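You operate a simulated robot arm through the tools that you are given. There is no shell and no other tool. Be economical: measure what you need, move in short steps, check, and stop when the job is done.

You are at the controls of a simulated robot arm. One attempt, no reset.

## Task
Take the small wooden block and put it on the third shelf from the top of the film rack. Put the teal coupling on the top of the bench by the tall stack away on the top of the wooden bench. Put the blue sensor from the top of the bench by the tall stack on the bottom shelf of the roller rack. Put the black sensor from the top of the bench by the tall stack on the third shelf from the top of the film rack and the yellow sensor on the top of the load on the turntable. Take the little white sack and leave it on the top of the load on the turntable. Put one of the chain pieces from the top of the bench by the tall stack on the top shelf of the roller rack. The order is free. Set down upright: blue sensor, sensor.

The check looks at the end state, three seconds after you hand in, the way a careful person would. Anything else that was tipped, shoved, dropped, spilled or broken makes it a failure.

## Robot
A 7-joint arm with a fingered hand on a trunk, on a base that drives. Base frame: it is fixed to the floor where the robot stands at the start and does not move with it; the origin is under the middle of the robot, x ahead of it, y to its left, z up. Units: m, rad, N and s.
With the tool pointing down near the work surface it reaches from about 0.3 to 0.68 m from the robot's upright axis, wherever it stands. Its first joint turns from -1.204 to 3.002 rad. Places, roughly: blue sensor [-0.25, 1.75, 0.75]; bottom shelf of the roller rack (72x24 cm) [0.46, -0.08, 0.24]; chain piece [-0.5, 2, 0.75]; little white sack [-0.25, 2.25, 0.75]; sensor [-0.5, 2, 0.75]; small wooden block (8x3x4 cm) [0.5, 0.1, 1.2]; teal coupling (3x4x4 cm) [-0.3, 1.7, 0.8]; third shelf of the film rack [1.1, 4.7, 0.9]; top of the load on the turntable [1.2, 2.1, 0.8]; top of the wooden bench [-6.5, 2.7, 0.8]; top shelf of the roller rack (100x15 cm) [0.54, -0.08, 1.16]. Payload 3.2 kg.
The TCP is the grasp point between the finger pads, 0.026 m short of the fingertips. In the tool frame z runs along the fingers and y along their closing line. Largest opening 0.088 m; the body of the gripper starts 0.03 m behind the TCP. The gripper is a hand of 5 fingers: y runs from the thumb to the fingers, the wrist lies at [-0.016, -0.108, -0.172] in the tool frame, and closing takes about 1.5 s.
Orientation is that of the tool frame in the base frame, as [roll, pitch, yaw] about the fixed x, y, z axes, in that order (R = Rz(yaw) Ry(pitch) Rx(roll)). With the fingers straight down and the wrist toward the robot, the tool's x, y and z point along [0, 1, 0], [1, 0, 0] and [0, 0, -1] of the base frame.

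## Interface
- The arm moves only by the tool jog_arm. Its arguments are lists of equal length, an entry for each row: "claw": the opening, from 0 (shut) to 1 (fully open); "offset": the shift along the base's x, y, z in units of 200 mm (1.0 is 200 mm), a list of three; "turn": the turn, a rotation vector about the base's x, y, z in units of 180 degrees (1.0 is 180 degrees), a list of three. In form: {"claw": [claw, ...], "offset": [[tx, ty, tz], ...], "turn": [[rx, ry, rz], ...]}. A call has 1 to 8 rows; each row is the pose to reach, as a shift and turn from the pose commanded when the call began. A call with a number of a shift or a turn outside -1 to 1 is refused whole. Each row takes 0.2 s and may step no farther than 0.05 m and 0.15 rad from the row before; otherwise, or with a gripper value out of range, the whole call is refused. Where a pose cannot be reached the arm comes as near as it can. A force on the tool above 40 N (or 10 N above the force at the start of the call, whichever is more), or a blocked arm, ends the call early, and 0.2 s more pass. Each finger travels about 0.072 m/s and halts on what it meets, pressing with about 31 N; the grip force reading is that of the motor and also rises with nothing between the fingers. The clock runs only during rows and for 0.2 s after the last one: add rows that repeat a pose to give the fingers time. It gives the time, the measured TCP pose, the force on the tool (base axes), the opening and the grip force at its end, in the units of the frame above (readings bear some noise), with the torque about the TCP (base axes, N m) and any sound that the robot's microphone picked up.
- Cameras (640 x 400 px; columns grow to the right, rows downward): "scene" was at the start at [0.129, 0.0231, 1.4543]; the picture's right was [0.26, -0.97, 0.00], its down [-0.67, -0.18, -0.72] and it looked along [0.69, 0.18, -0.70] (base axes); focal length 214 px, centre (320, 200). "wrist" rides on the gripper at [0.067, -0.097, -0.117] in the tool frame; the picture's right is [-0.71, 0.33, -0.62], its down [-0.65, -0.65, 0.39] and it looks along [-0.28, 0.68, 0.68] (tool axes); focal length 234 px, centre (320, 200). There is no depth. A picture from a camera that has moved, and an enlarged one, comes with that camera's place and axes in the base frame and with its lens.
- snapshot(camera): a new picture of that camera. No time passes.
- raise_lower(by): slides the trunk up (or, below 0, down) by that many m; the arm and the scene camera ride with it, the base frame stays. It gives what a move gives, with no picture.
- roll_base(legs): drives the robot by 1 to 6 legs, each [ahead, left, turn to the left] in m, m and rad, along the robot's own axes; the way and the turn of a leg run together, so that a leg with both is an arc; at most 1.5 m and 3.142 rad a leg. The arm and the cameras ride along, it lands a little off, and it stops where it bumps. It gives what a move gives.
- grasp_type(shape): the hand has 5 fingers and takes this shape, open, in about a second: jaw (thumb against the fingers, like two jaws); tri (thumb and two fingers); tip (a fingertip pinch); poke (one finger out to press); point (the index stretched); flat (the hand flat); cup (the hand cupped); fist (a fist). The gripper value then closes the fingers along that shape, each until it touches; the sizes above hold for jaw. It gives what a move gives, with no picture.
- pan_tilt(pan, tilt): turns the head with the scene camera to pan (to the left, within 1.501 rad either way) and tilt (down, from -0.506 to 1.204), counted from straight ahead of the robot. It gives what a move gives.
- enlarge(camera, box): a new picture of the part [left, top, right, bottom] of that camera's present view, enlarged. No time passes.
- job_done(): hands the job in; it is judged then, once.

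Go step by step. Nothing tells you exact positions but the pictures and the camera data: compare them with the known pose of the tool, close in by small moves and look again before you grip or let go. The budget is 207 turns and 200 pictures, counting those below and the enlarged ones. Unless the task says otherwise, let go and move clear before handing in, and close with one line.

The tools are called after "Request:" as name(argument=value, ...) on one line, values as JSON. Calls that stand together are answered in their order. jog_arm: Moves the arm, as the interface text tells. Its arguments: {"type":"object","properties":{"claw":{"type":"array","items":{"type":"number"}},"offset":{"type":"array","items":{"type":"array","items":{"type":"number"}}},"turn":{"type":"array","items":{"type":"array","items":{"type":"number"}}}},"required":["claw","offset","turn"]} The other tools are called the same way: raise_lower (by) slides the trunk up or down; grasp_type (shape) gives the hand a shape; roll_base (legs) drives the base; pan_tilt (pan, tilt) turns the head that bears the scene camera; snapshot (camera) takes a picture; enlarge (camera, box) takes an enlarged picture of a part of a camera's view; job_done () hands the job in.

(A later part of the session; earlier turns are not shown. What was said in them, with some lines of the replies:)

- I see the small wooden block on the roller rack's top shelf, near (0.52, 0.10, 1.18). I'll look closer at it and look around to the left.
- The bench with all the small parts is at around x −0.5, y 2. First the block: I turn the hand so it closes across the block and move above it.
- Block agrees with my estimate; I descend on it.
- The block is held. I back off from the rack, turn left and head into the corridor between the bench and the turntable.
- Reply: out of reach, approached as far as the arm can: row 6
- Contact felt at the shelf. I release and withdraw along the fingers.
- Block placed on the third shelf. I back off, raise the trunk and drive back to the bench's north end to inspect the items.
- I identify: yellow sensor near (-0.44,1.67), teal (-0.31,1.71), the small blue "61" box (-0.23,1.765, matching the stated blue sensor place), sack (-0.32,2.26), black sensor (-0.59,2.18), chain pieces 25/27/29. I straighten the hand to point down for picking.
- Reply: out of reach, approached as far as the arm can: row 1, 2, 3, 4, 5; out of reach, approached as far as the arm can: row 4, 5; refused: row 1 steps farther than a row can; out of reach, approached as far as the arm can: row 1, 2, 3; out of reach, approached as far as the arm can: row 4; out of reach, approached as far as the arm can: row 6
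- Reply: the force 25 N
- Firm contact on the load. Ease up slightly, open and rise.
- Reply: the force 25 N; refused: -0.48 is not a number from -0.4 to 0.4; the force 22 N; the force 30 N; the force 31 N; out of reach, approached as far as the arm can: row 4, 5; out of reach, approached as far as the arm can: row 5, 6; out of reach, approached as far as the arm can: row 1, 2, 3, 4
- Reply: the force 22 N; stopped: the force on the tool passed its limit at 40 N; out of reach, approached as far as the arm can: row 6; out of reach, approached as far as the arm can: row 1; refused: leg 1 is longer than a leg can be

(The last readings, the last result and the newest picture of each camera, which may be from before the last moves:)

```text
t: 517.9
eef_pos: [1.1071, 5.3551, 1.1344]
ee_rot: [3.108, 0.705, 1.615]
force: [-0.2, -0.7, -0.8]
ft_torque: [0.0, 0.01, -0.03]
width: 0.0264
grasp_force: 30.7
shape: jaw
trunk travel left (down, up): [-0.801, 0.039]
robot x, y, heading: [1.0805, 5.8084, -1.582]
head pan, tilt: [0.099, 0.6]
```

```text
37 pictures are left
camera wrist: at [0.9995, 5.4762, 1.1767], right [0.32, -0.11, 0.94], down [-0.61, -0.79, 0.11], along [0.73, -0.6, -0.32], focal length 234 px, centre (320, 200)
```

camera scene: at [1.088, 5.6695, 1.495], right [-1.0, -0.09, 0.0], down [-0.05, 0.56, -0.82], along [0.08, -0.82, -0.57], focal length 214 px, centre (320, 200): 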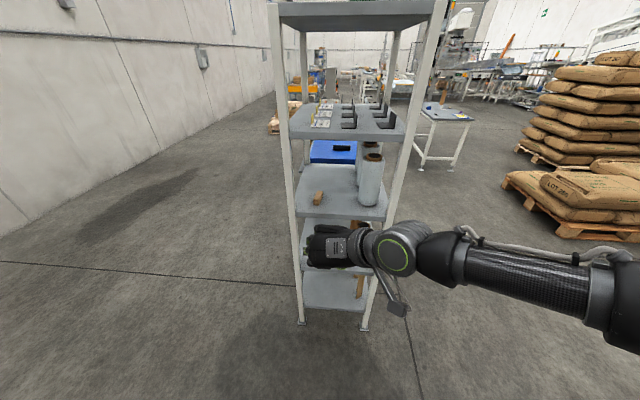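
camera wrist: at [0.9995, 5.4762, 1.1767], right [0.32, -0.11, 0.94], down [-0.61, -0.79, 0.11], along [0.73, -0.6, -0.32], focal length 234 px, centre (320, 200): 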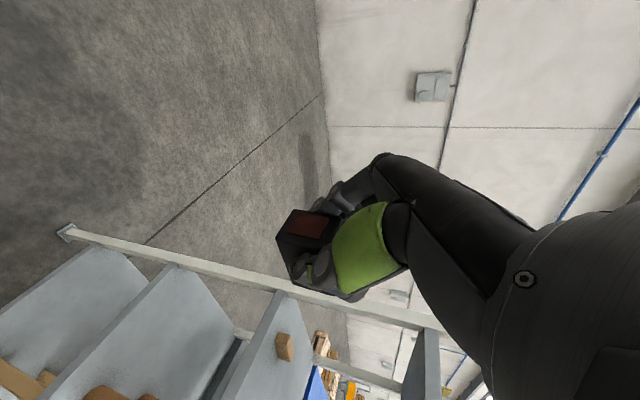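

Request:
enlarge(camera="scene", box=[280, 130, 420, 240])

```text
3.64 times, centred on (350, 185) of scene
camera zoom: at [1.088, 5.6695, 1.495], right [-1.0, -0.09, 0.0], down [-0.05, 0.56, -0.82], along [0.08, -0.82, -0.57], focal length 780 px, centre (211, 254)
```

zoom: 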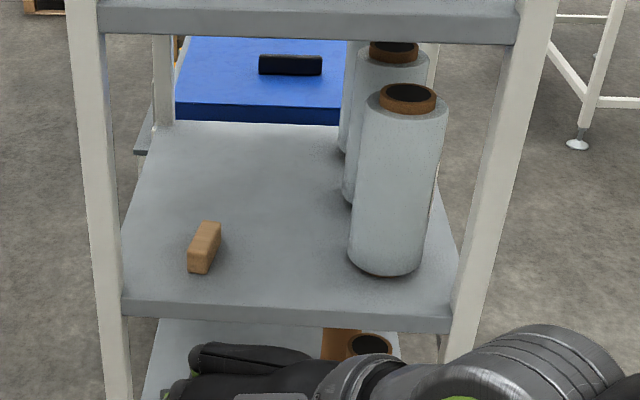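

Request:
raise_lower(by=-0.095)

Request:
roll_base(legs=[[0.33, -0.027, 0.012]])

Request:
jog_arm(claw=[0, 0, 0], offset=[[0, -0.2, 0], [0, -0.4, 0], [0, -0.6, 0]], turn=[[0, 0, 0], [0, 0, 0], [0, 0, 0]])

Request:
snapshot(camera="scene")

Request:
snapshot(camera="wrist")

```text
t: 519.1
eef_pos: [1.108, 5.3547, 1.0395]
ee_rot: [3.108, 0.704, 1.617]
force: [0.2, 0.3, -1.2]
ft_torque: [0.04, -0.02, 0.02]
width: 0.0263
grasp_force: 31.0
shape: jaw
trunk travel left (down, up): [-0.706, 0.134]
robot x, y, heading: [1.0812, 5.8051, -1.58]
head pan, tilt: [0.099, 0.6]
```

```text
t: 521.3
eef_pos: [1.0832, 5.0277, 1.0372]
ee_rot: [3.111, 0.705, 1.629]
force: [0.7, -0.3, 0.1]
ft_torque: [0.05, 0.02, -0.01]
width: 0.026
grasp_force: 30.6
shape: jaw
trunk travel left (down, up): [-0.706, 0.134]
robot x, y, heading: [1.0527, 5.4787, -1.568]
head pan, tilt: [0.099, 0.6]
```

```text
t: 522.1
eef_pos: [1.0839, 4.9064, 1.0356]
ee_rot: [3.109, 0.701, 1.627]
force: [-0.2, -1.0, -1.1]
ft_torque: [0.04, -0.03, 0.01]
width: 0.0261
grasp_force: 31.5
shape: jaw
trunk travel left (down, up): [-0.706, 0.134]
robot x, y, heading: [1.051, 5.4727, -1.577]
head pan, tilt: [0.099, 0.6]
```

```text
35 pictures are left
camera scene: at [1.0616, 5.3396, 1.3998], right [-0.99, -0.1, 0.0], down [-0.06, 0.56, -0.82], along [0.08, -0.82, -0.57], focal length 214 px, centre (320, 200)
```

scene: 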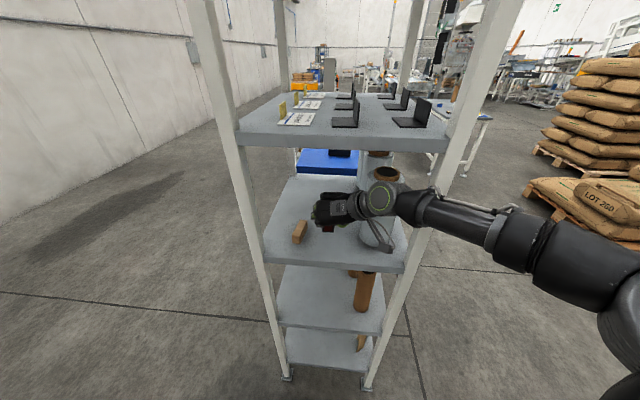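

```text
34 pictures are left
camera wrist: at [0.9748, 5.0262, 1.0802], right [0.32, -0.11, 0.94], down [-0.6, -0.79, 0.11], along [0.74, -0.6, -0.32], focal length 234 px, centre (320, 200)
```

wrist: 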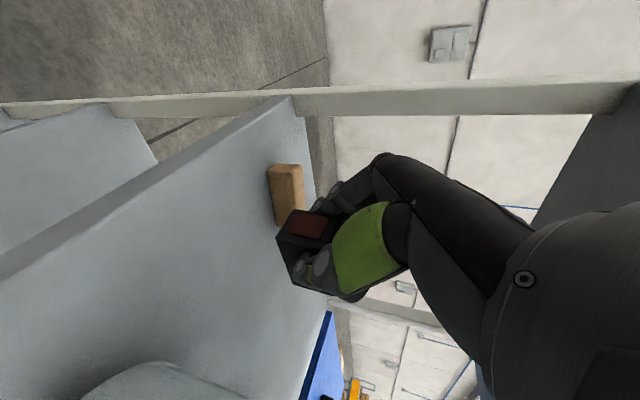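

Request:
enlarge(camera="scene", box=[260, 160, 420, 270])

```text
3.64 times, centred on (340, 215) of scene
camera zoom: at [1.0616, 5.3396, 1.3998], right [-0.99, -0.1, 0.0], down [-0.06, 0.56, -0.82], along [0.08, -0.82, -0.57], focal length 780 px, centre (247, 146)
```

zoom: 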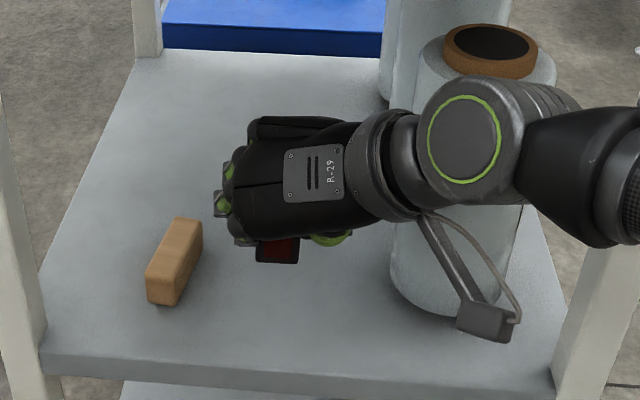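

Request:
raise_lower(by=-0.045)

Request:
raise_lower(by=-0.006)

Request:
enlarge(camera="scene", box=[280, 170, 400, 260])

Request:
enlarge(camera="wrist", box=[200, 120, 420, 340])

```text
t: 523.0
eef_pos: [1.0843, 4.9087, 0.9939]
ee_rot: [3.109, 0.705, 1.625]
force: [0.5, 0.4, -0.8]
ft_torque: [0.01, 0.01, -0.02]
width: 0.0263
grasp_force: 31.1
shape: jaw
trunk travel left (down, up): [-0.661, 0.179]
robot x, y, heading: [1.0541, 5.4803, -1.57]
head pan, tilt: [0.099, 0.6]
```

```text
t: 523.6
eef_pos: [1.0845, 4.9084, 0.9868]
ee_rot: [3.111, 0.705, 1.627]
force: [-0.3, 0.1, -0.6]
ft_torque: [0.02, 0.0, 0.0]
width: 0.0261
grasp_force: 31.3
shape: jaw
trunk travel left (down, up): [-0.655, 0.185]
robot x, y, heading: [1.052, 5.4779, -1.562]
head pan, tilt: [0.099, 0.6]
```

```text
4.44 times, centred on (340, 215) of scene
camera zoom: at [1.0613, 5.3416, 1.349], right [-0.99, -0.1, 0.0], down [-0.06, 0.56, -0.82], along [0.08, -0.82, -0.57], focal length 953 px, centre (231, 133)
```

zoom: 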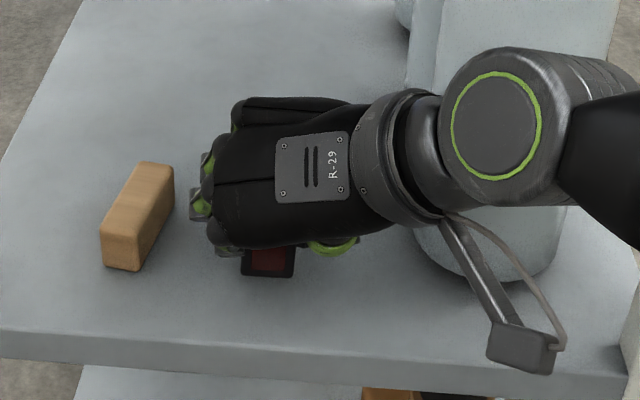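

```text
1.82 times, centred on (310, 230) of wrist
camera zoom: at [0.9748, 5.0282, 1.0302], right [0.32, -0.11, 0.94], down [-0.6, -0.79, 0.11], along [0.74, -0.6, -0.32], focal length 426 px, centre (338, 146)
```

zoom: 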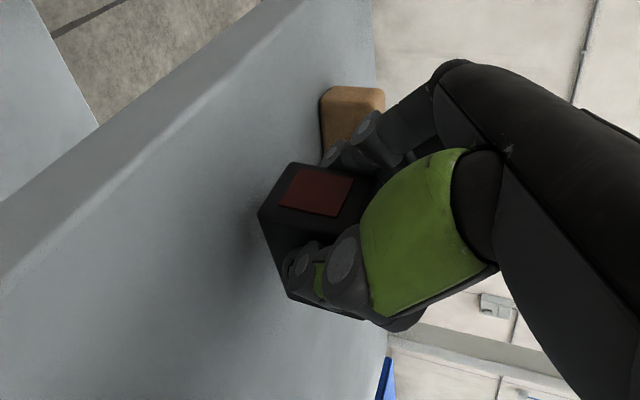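

Request:
jog_arm(claw=[0, 0], offset=[[-0.05, 0, 0.02], [-0.1, 0, 0.02]], turn=[[0, 0, 0], [0, 0, 0]])

Request:
raise_lower(by=-0.007)

Request:
raise_lower(by=-0.004)

Request:
raise_lower(by=-0.003)

```text
t: 524.2
eef_pos: [1.0643, 4.9086, 0.9904]
ee_rot: [3.111, 0.705, 1.627]
force: [0.0, -0.3, -0.1]
ft_torque: [0.03, 0.0, 0.01]
width: 0.0263
grasp_force: 30.9
shape: jaw
trunk travel left (down, up): [-0.655, 0.185]
robot x, y, heading: [1.049, 5.4757, -1.57]
head pan, tilt: [0.099, 0.6]
```

```text
t: 524.7
eef_pos: [1.0639, 4.9083, 0.9839]
ee_rot: [3.11, 0.706, 1.627]
force: [-0.7, 0.0, -0.6]
ft_torque: [0.04, 0.0, 0.0]
width: 0.0261
grasp_force: 30.7
shape: jaw
trunk travel left (down, up): [-0.648, 0.192]
robot x, y, heading: [1.0534, 5.48, -1.572]
head pan, tilt: [0.099, 0.6]
```

```text
t: 525.2
eef_pos: [1.0649, 4.9089, 0.979]
ee_rot: [3.109, 0.705, 1.627]
force: [0.3, 0.1, -0.9]
ft_torque: [0.01, 0.02, 0.02]
width: 0.0261
grasp_force: 30.9
shape: jaw
trunk travel left (down, up): [-0.644, 0.196]
robot x, y, heading: [1.0517, 5.478, -1.57]
head pan, tilt: [0.099, 0.6]
```

```text
t: 525.8
eef_pos: [1.0627, 4.9092, 0.9767]
ee_rot: [3.111, 0.704, 1.628]
force: [-0.7, -1.3, -1.0]
ft_torque: [0.02, -0.01, 0.01]
width: 0.0258
grasp_force: 30.9
shape: jaw
trunk travel left (down, up): [-0.641, 0.199]
robot x, y, heading: [1.0537, 5.4782, -1.565]
head pan, tilt: [0.099, 0.6]
```

Request:
raise_lower(by=-0.002)

Request:
raise_lower(by=-0.002)

Request:
enlarge(camera="wrist", box=[200, 120, 420, 340])

```text
t: 526.3
eef_pos: [1.0628, 4.909, 0.9752]
ee_rot: [3.108, 0.706, 1.626]
force: [-0.2, -0.3, 0.2]
ft_torque: [0.01, 0.03, 0.01]
width: 0.0262
grasp_force: 31.1
shape: jaw
trunk travel left (down, up): [-0.639, 0.201]
robot x, y, heading: [1.0526, 5.4779, -1.565]
head pan, tilt: [0.099, 0.6]
```

```text
t: 526.8
eef_pos: [1.0636, 4.908, 0.9737]
ee_rot: [3.108, 0.706, 1.625]
force: [-0.1, -0.7, 4.1]
ft_torque: [-0.06, 0.04, -0.03]
width: 0.0259
grasp_force: 31.1
shape: jaw
trunk travel left (down, up): [-0.637, 0.203]
robot x, y, heading: [1.0499, 5.4789, -1.57]
head pan, tilt: [0.099, 0.6]
```

```text
1.82 times, centred on (310, 230) of wrist
camera zoom: at [0.9548, 5.0285, 1.017], right [0.32, -0.11, 0.94], down [-0.6, -0.79, 0.11], along [0.74, -0.6, -0.32], focal length 426 px, centre (338, 146)
```

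zoom: 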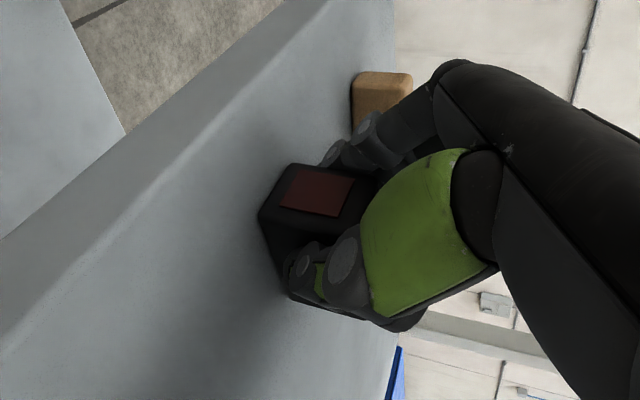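

Light contact; I release slightly and check.

Request:
jog_arm(claw=[0.35, 0.4, 0.45, 0.5, 0.55, 0.6], offset=[[0, 0, 0], [0, 0, 0], [0, 0, 0], [0, 0, 0], [0, 0, 0], [0, 0, 0]], turn=[[0, 0, 0], [0, 0, 0], [0, 0, 0], [0, 0, 0], [0, 0, 0], [0, 0, 0]])

Request:
enlarge(camera="wrist", box=[200, 120, 420, 340])

Request:
enlarge(camera="scene", box=[280, 170, 400, 260])

```text
t: 528.2
eef_pos: [1.0632, 4.9087, 0.9723]
ee_rot: [3.11, 0.704, 1.627]
force: [0.2, 0.3, -0.4]
ft_torque: [0.0, 0.01, 0.0]
width: 0.0522
grasp_force: 0.0
shape: jaw
trunk travel left (down, up): [-0.637, 0.203]
robot x, y, heading: [1.0582, 5.4777, -1.567]
head pan, tilt: [0.099, 0.6]
```

```text
1.82 times, centred on (310, 230) of wrist
camera zoom: at [0.9546, 5.0282, 1.0162], right [0.32, -0.11, 0.94], down [-0.6, -0.79, 0.11], along [0.74, -0.6, -0.32], focal length 426 px, centre (338, 146)
```

zoom: 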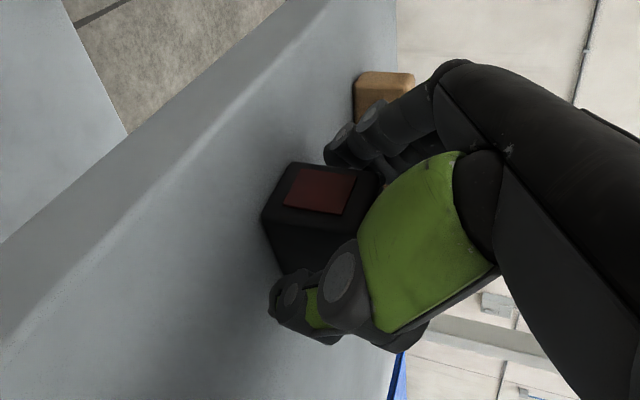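

```text
4.44 times, centred on (340, 215) of scene
camera zoom: at [1.0613, 5.3416, 1.331], right [-0.99, -0.1, 0.0], down [-0.06, 0.56, -0.83], along [0.08, -0.82, -0.56], focal length 953 px, centre (231, 133)
```

zoom: 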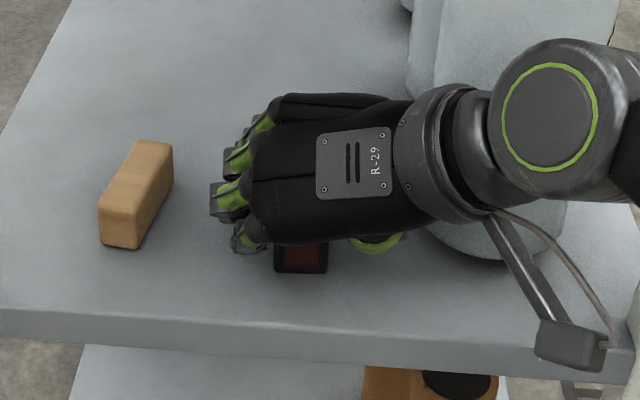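

Request:
jog_arm(claw=[0.65, 0.65, 0.65, 0.65, 0.65], offset=[[0, 0.06, 0.07], [0, 0.15, 0.18], [0, 0.27, 0.32], [0, 0.45, 0.4], [0, 0.65, 0.45]], turn=[[0, 0, 0], [0, 0, 0], [0, 0, 0], [0, 0, 0], [0, 0, 0]])

Request:
roll_base(legs=[[-0.4, 0, 0]])

Request:
raise_lower(by=0.2)

Request:
snapshot(camera="scene")

Request:
enlarge(camera="scene", box=[280, 100, 420, 210])

```text
t: 529.4
eef_pos: [1.0629, 5.0406, 1.0646]
ee_rot: [3.11, 0.705, 1.627]
force: [0.4, -0.7, 0.2]
ft_torque: [0.02, -0.01, -0.01]
width: 0.0567
grasp_force: 0.0
shape: jaw
trunk travel left (down, up): [-0.637, 0.203]
robot x, y, heading: [1.0476, 5.4736, -1.572]
head pan, tilt: [0.099, 0.6]
```

```text
t: 531.9
eef_pos: [1.0624, 5.4391, 1.0646]
ee_rot: [3.109, 0.705, 1.625]
force: [-0.8, 0.4, 0.3]
ft_torque: [-0.02, 0.0, 0.01]
width: 0.0568
grasp_force: 0.0
shape: jaw
trunk travel left (down, up): [-0.637, 0.203]
robot x, y, heading: [1.0511, 5.8808, -1.572]
head pan, tilt: [0.099, 0.6]
```

```text
t: 534.1
eef_pos: [1.0618, 5.4379, 1.2651]
ee_rot: [3.111, 0.705, 1.627]
force: [0.5, 0.0, -0.4]
ft_torque: [-0.01, 0.01, -0.04]
width: 0.0567
grasp_force: 0.0
shape: jaw
trunk travel left (down, up): [-0.837, 0.003]
robot x, y, heading: [1.049, 5.8766, -1.572]
head pan, tilt: [0.099, 0.6]
```

```text
27 pictures are left
camera scene: at [1.0605, 5.7415, 1.531], right [-0.99, -0.1, 0.0], down [-0.06, 0.56, -0.83], along [0.08, -0.82, -0.56], focal length 214 px, centre (320, 200)
```

scene: 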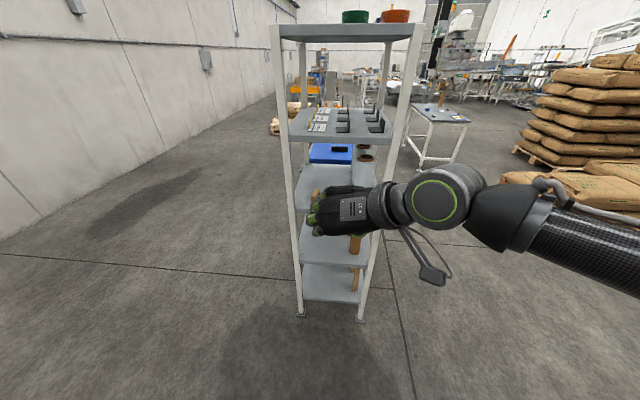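

```text
3.64 times, centred on (350, 155) of scene
camera zoom: at [1.0605, 5.7415, 1.531], right [-0.99, -0.1, 0.0], down [-0.06, 0.56, -0.83], along [0.08, -0.82, -0.56], focal length 780 px, centre (211, 364)
```

zoom: 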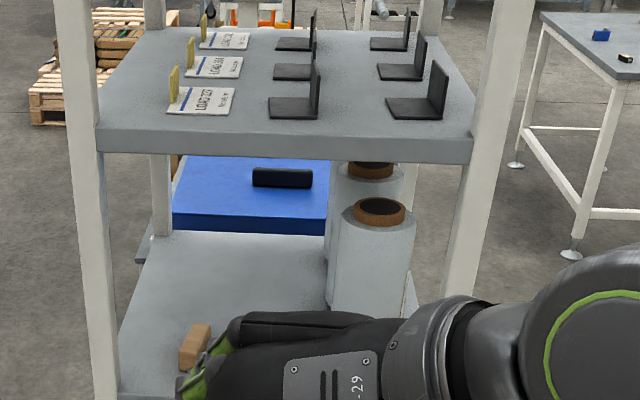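

Request:
jog_arm(claw=[0.65, 0.65, 0.65, 0.65, 0.65], offset=[[0.2, 0, 0], [0.4, 0, 0], [0.6, 0, 0], [0.8, 0, 0], [1.0, 0, 0]], turn=[[0, 0, 0], [0, 0, 0], [0, 0, 0], [0, 0, 0], [0, 0, 0]])

Request:
roll_base(legs=[[-0.2, -0.35, 0]])

Request:
pan_tilt(pan=0.5, tilt=0.5)

Request:
snapshot(camera="scene")

```text
t: 535.3
eef_pos: [1.2645, 5.4385, 1.2636]
ee_rot: [3.113, 0.703, 1.627]
force: [-0.3, 0.2, -0.5]
ft_torque: [0.0, 0.0, -0.02]
width: 0.0567
grasp_force: 0.2
shape: jaw
trunk travel left (down, up): [-0.837, 0.003]
robot x, y, heading: [1.0506, 5.8787, -1.569]
head pan, tilt: [0.099, 0.6]
```

```text
t: 537.8
eef_pos: [0.9134, 5.6398, 1.2637]
ee_rot: [3.113, 0.705, 1.626]
force: [0.6, -0.1, -0.1]
ft_torque: [0.0, 0.01, -0.01]
width: 0.057
grasp_force: 0.0
shape: jaw
trunk travel left (down, up): [-0.837, 0.003]
robot x, y, heading: [0.7024, 6.0806, -1.573]
head pan, tilt: [0.099, 0.6]
```

```text
t: 538.6
eef_pos: [0.913, 5.639, 1.2642]
ee_rot: [3.107, 0.703, 1.622]
force: [0.4, 0.5, -0.3]
ft_torque: [0.01, -0.01, 0.02]
width: 0.0567
grasp_force: 0.1
shape: jaw
trunk travel left (down, up): [-0.837, 0.003]
robot x, y, heading: [0.7022, 6.0752, -1.574]
head pan, tilt: [0.499, 0.499]
```

```text
25 pictures are left
camera scene: at [0.7465, 5.9493, 1.5401], right [-0.88, -0.48, 0.0], down [-0.23, 0.42, -0.88], along [0.42, -0.77, -0.48], focal length 214 px, centre (320, 200)
```

scene: 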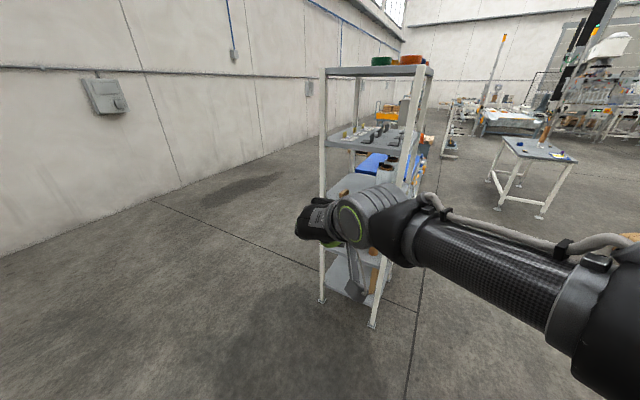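

Request:
jog_arm(claw=[0.65, 0.65, 0.65, 0.65], offset=[[0, 0, -0.25], [0, 0, -0.5], [0, 0, -0.75], [0, 0, -1.0]], turn=[[0, 0, 0], [0, 0, 0], [0, 0, 0], [0, 0, 0]])

Request:
enlarge(camera="scene", box=[300, 120, 440, 230])

```text
t: 539.6
eef_pos: [0.9135, 5.6373, 1.0623]
ee_rot: [3.11, 0.705, 1.624]
force: [0.6, -0.3, -0.4]
ft_torque: [0.0, 0.0, 0.01]
width: 0.0571
grasp_force: 0.1
shape: jaw
trunk travel left (down, up): [-0.837, 0.003]
robot x, y, heading: [0.702, 6.0802, -1.57]
head pan, tilt: [0.499, 0.499]
```

```text
3.64 times, centred on (370, 175) of scene
camera zoom: at [0.748, 5.9482, 1.54], right [-0.88, -0.48, 0.0], down [-0.23, 0.42, -0.88], along [0.42, -0.77, -0.48], focal length 780 px, centre (138, 291)
```

zoom: 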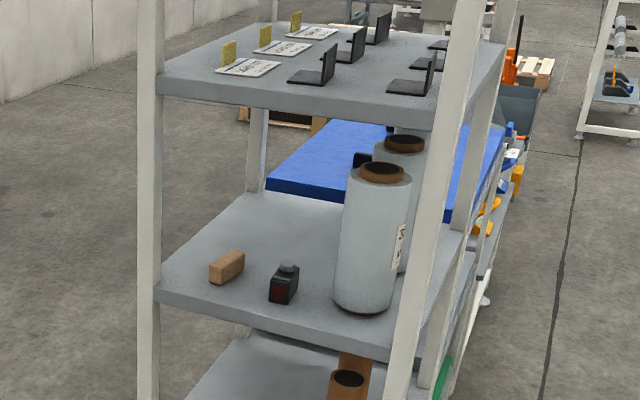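

All seven items are set down, and the last view shows the block and black sensor upright on the film rack's third shelf. The hand is clear, so I hand in.

Request:
job_done()

```text
The job is handed in.
```

I moved all seven items and handed the job in; each looked to be in place when I last saw it. One choice could be wrong. Two blue sensors stood on the bench, and I took the small one marked "61" because it sat at the stated position. The other blue one, shaped like the yellow and black sensors, is still on the bench.
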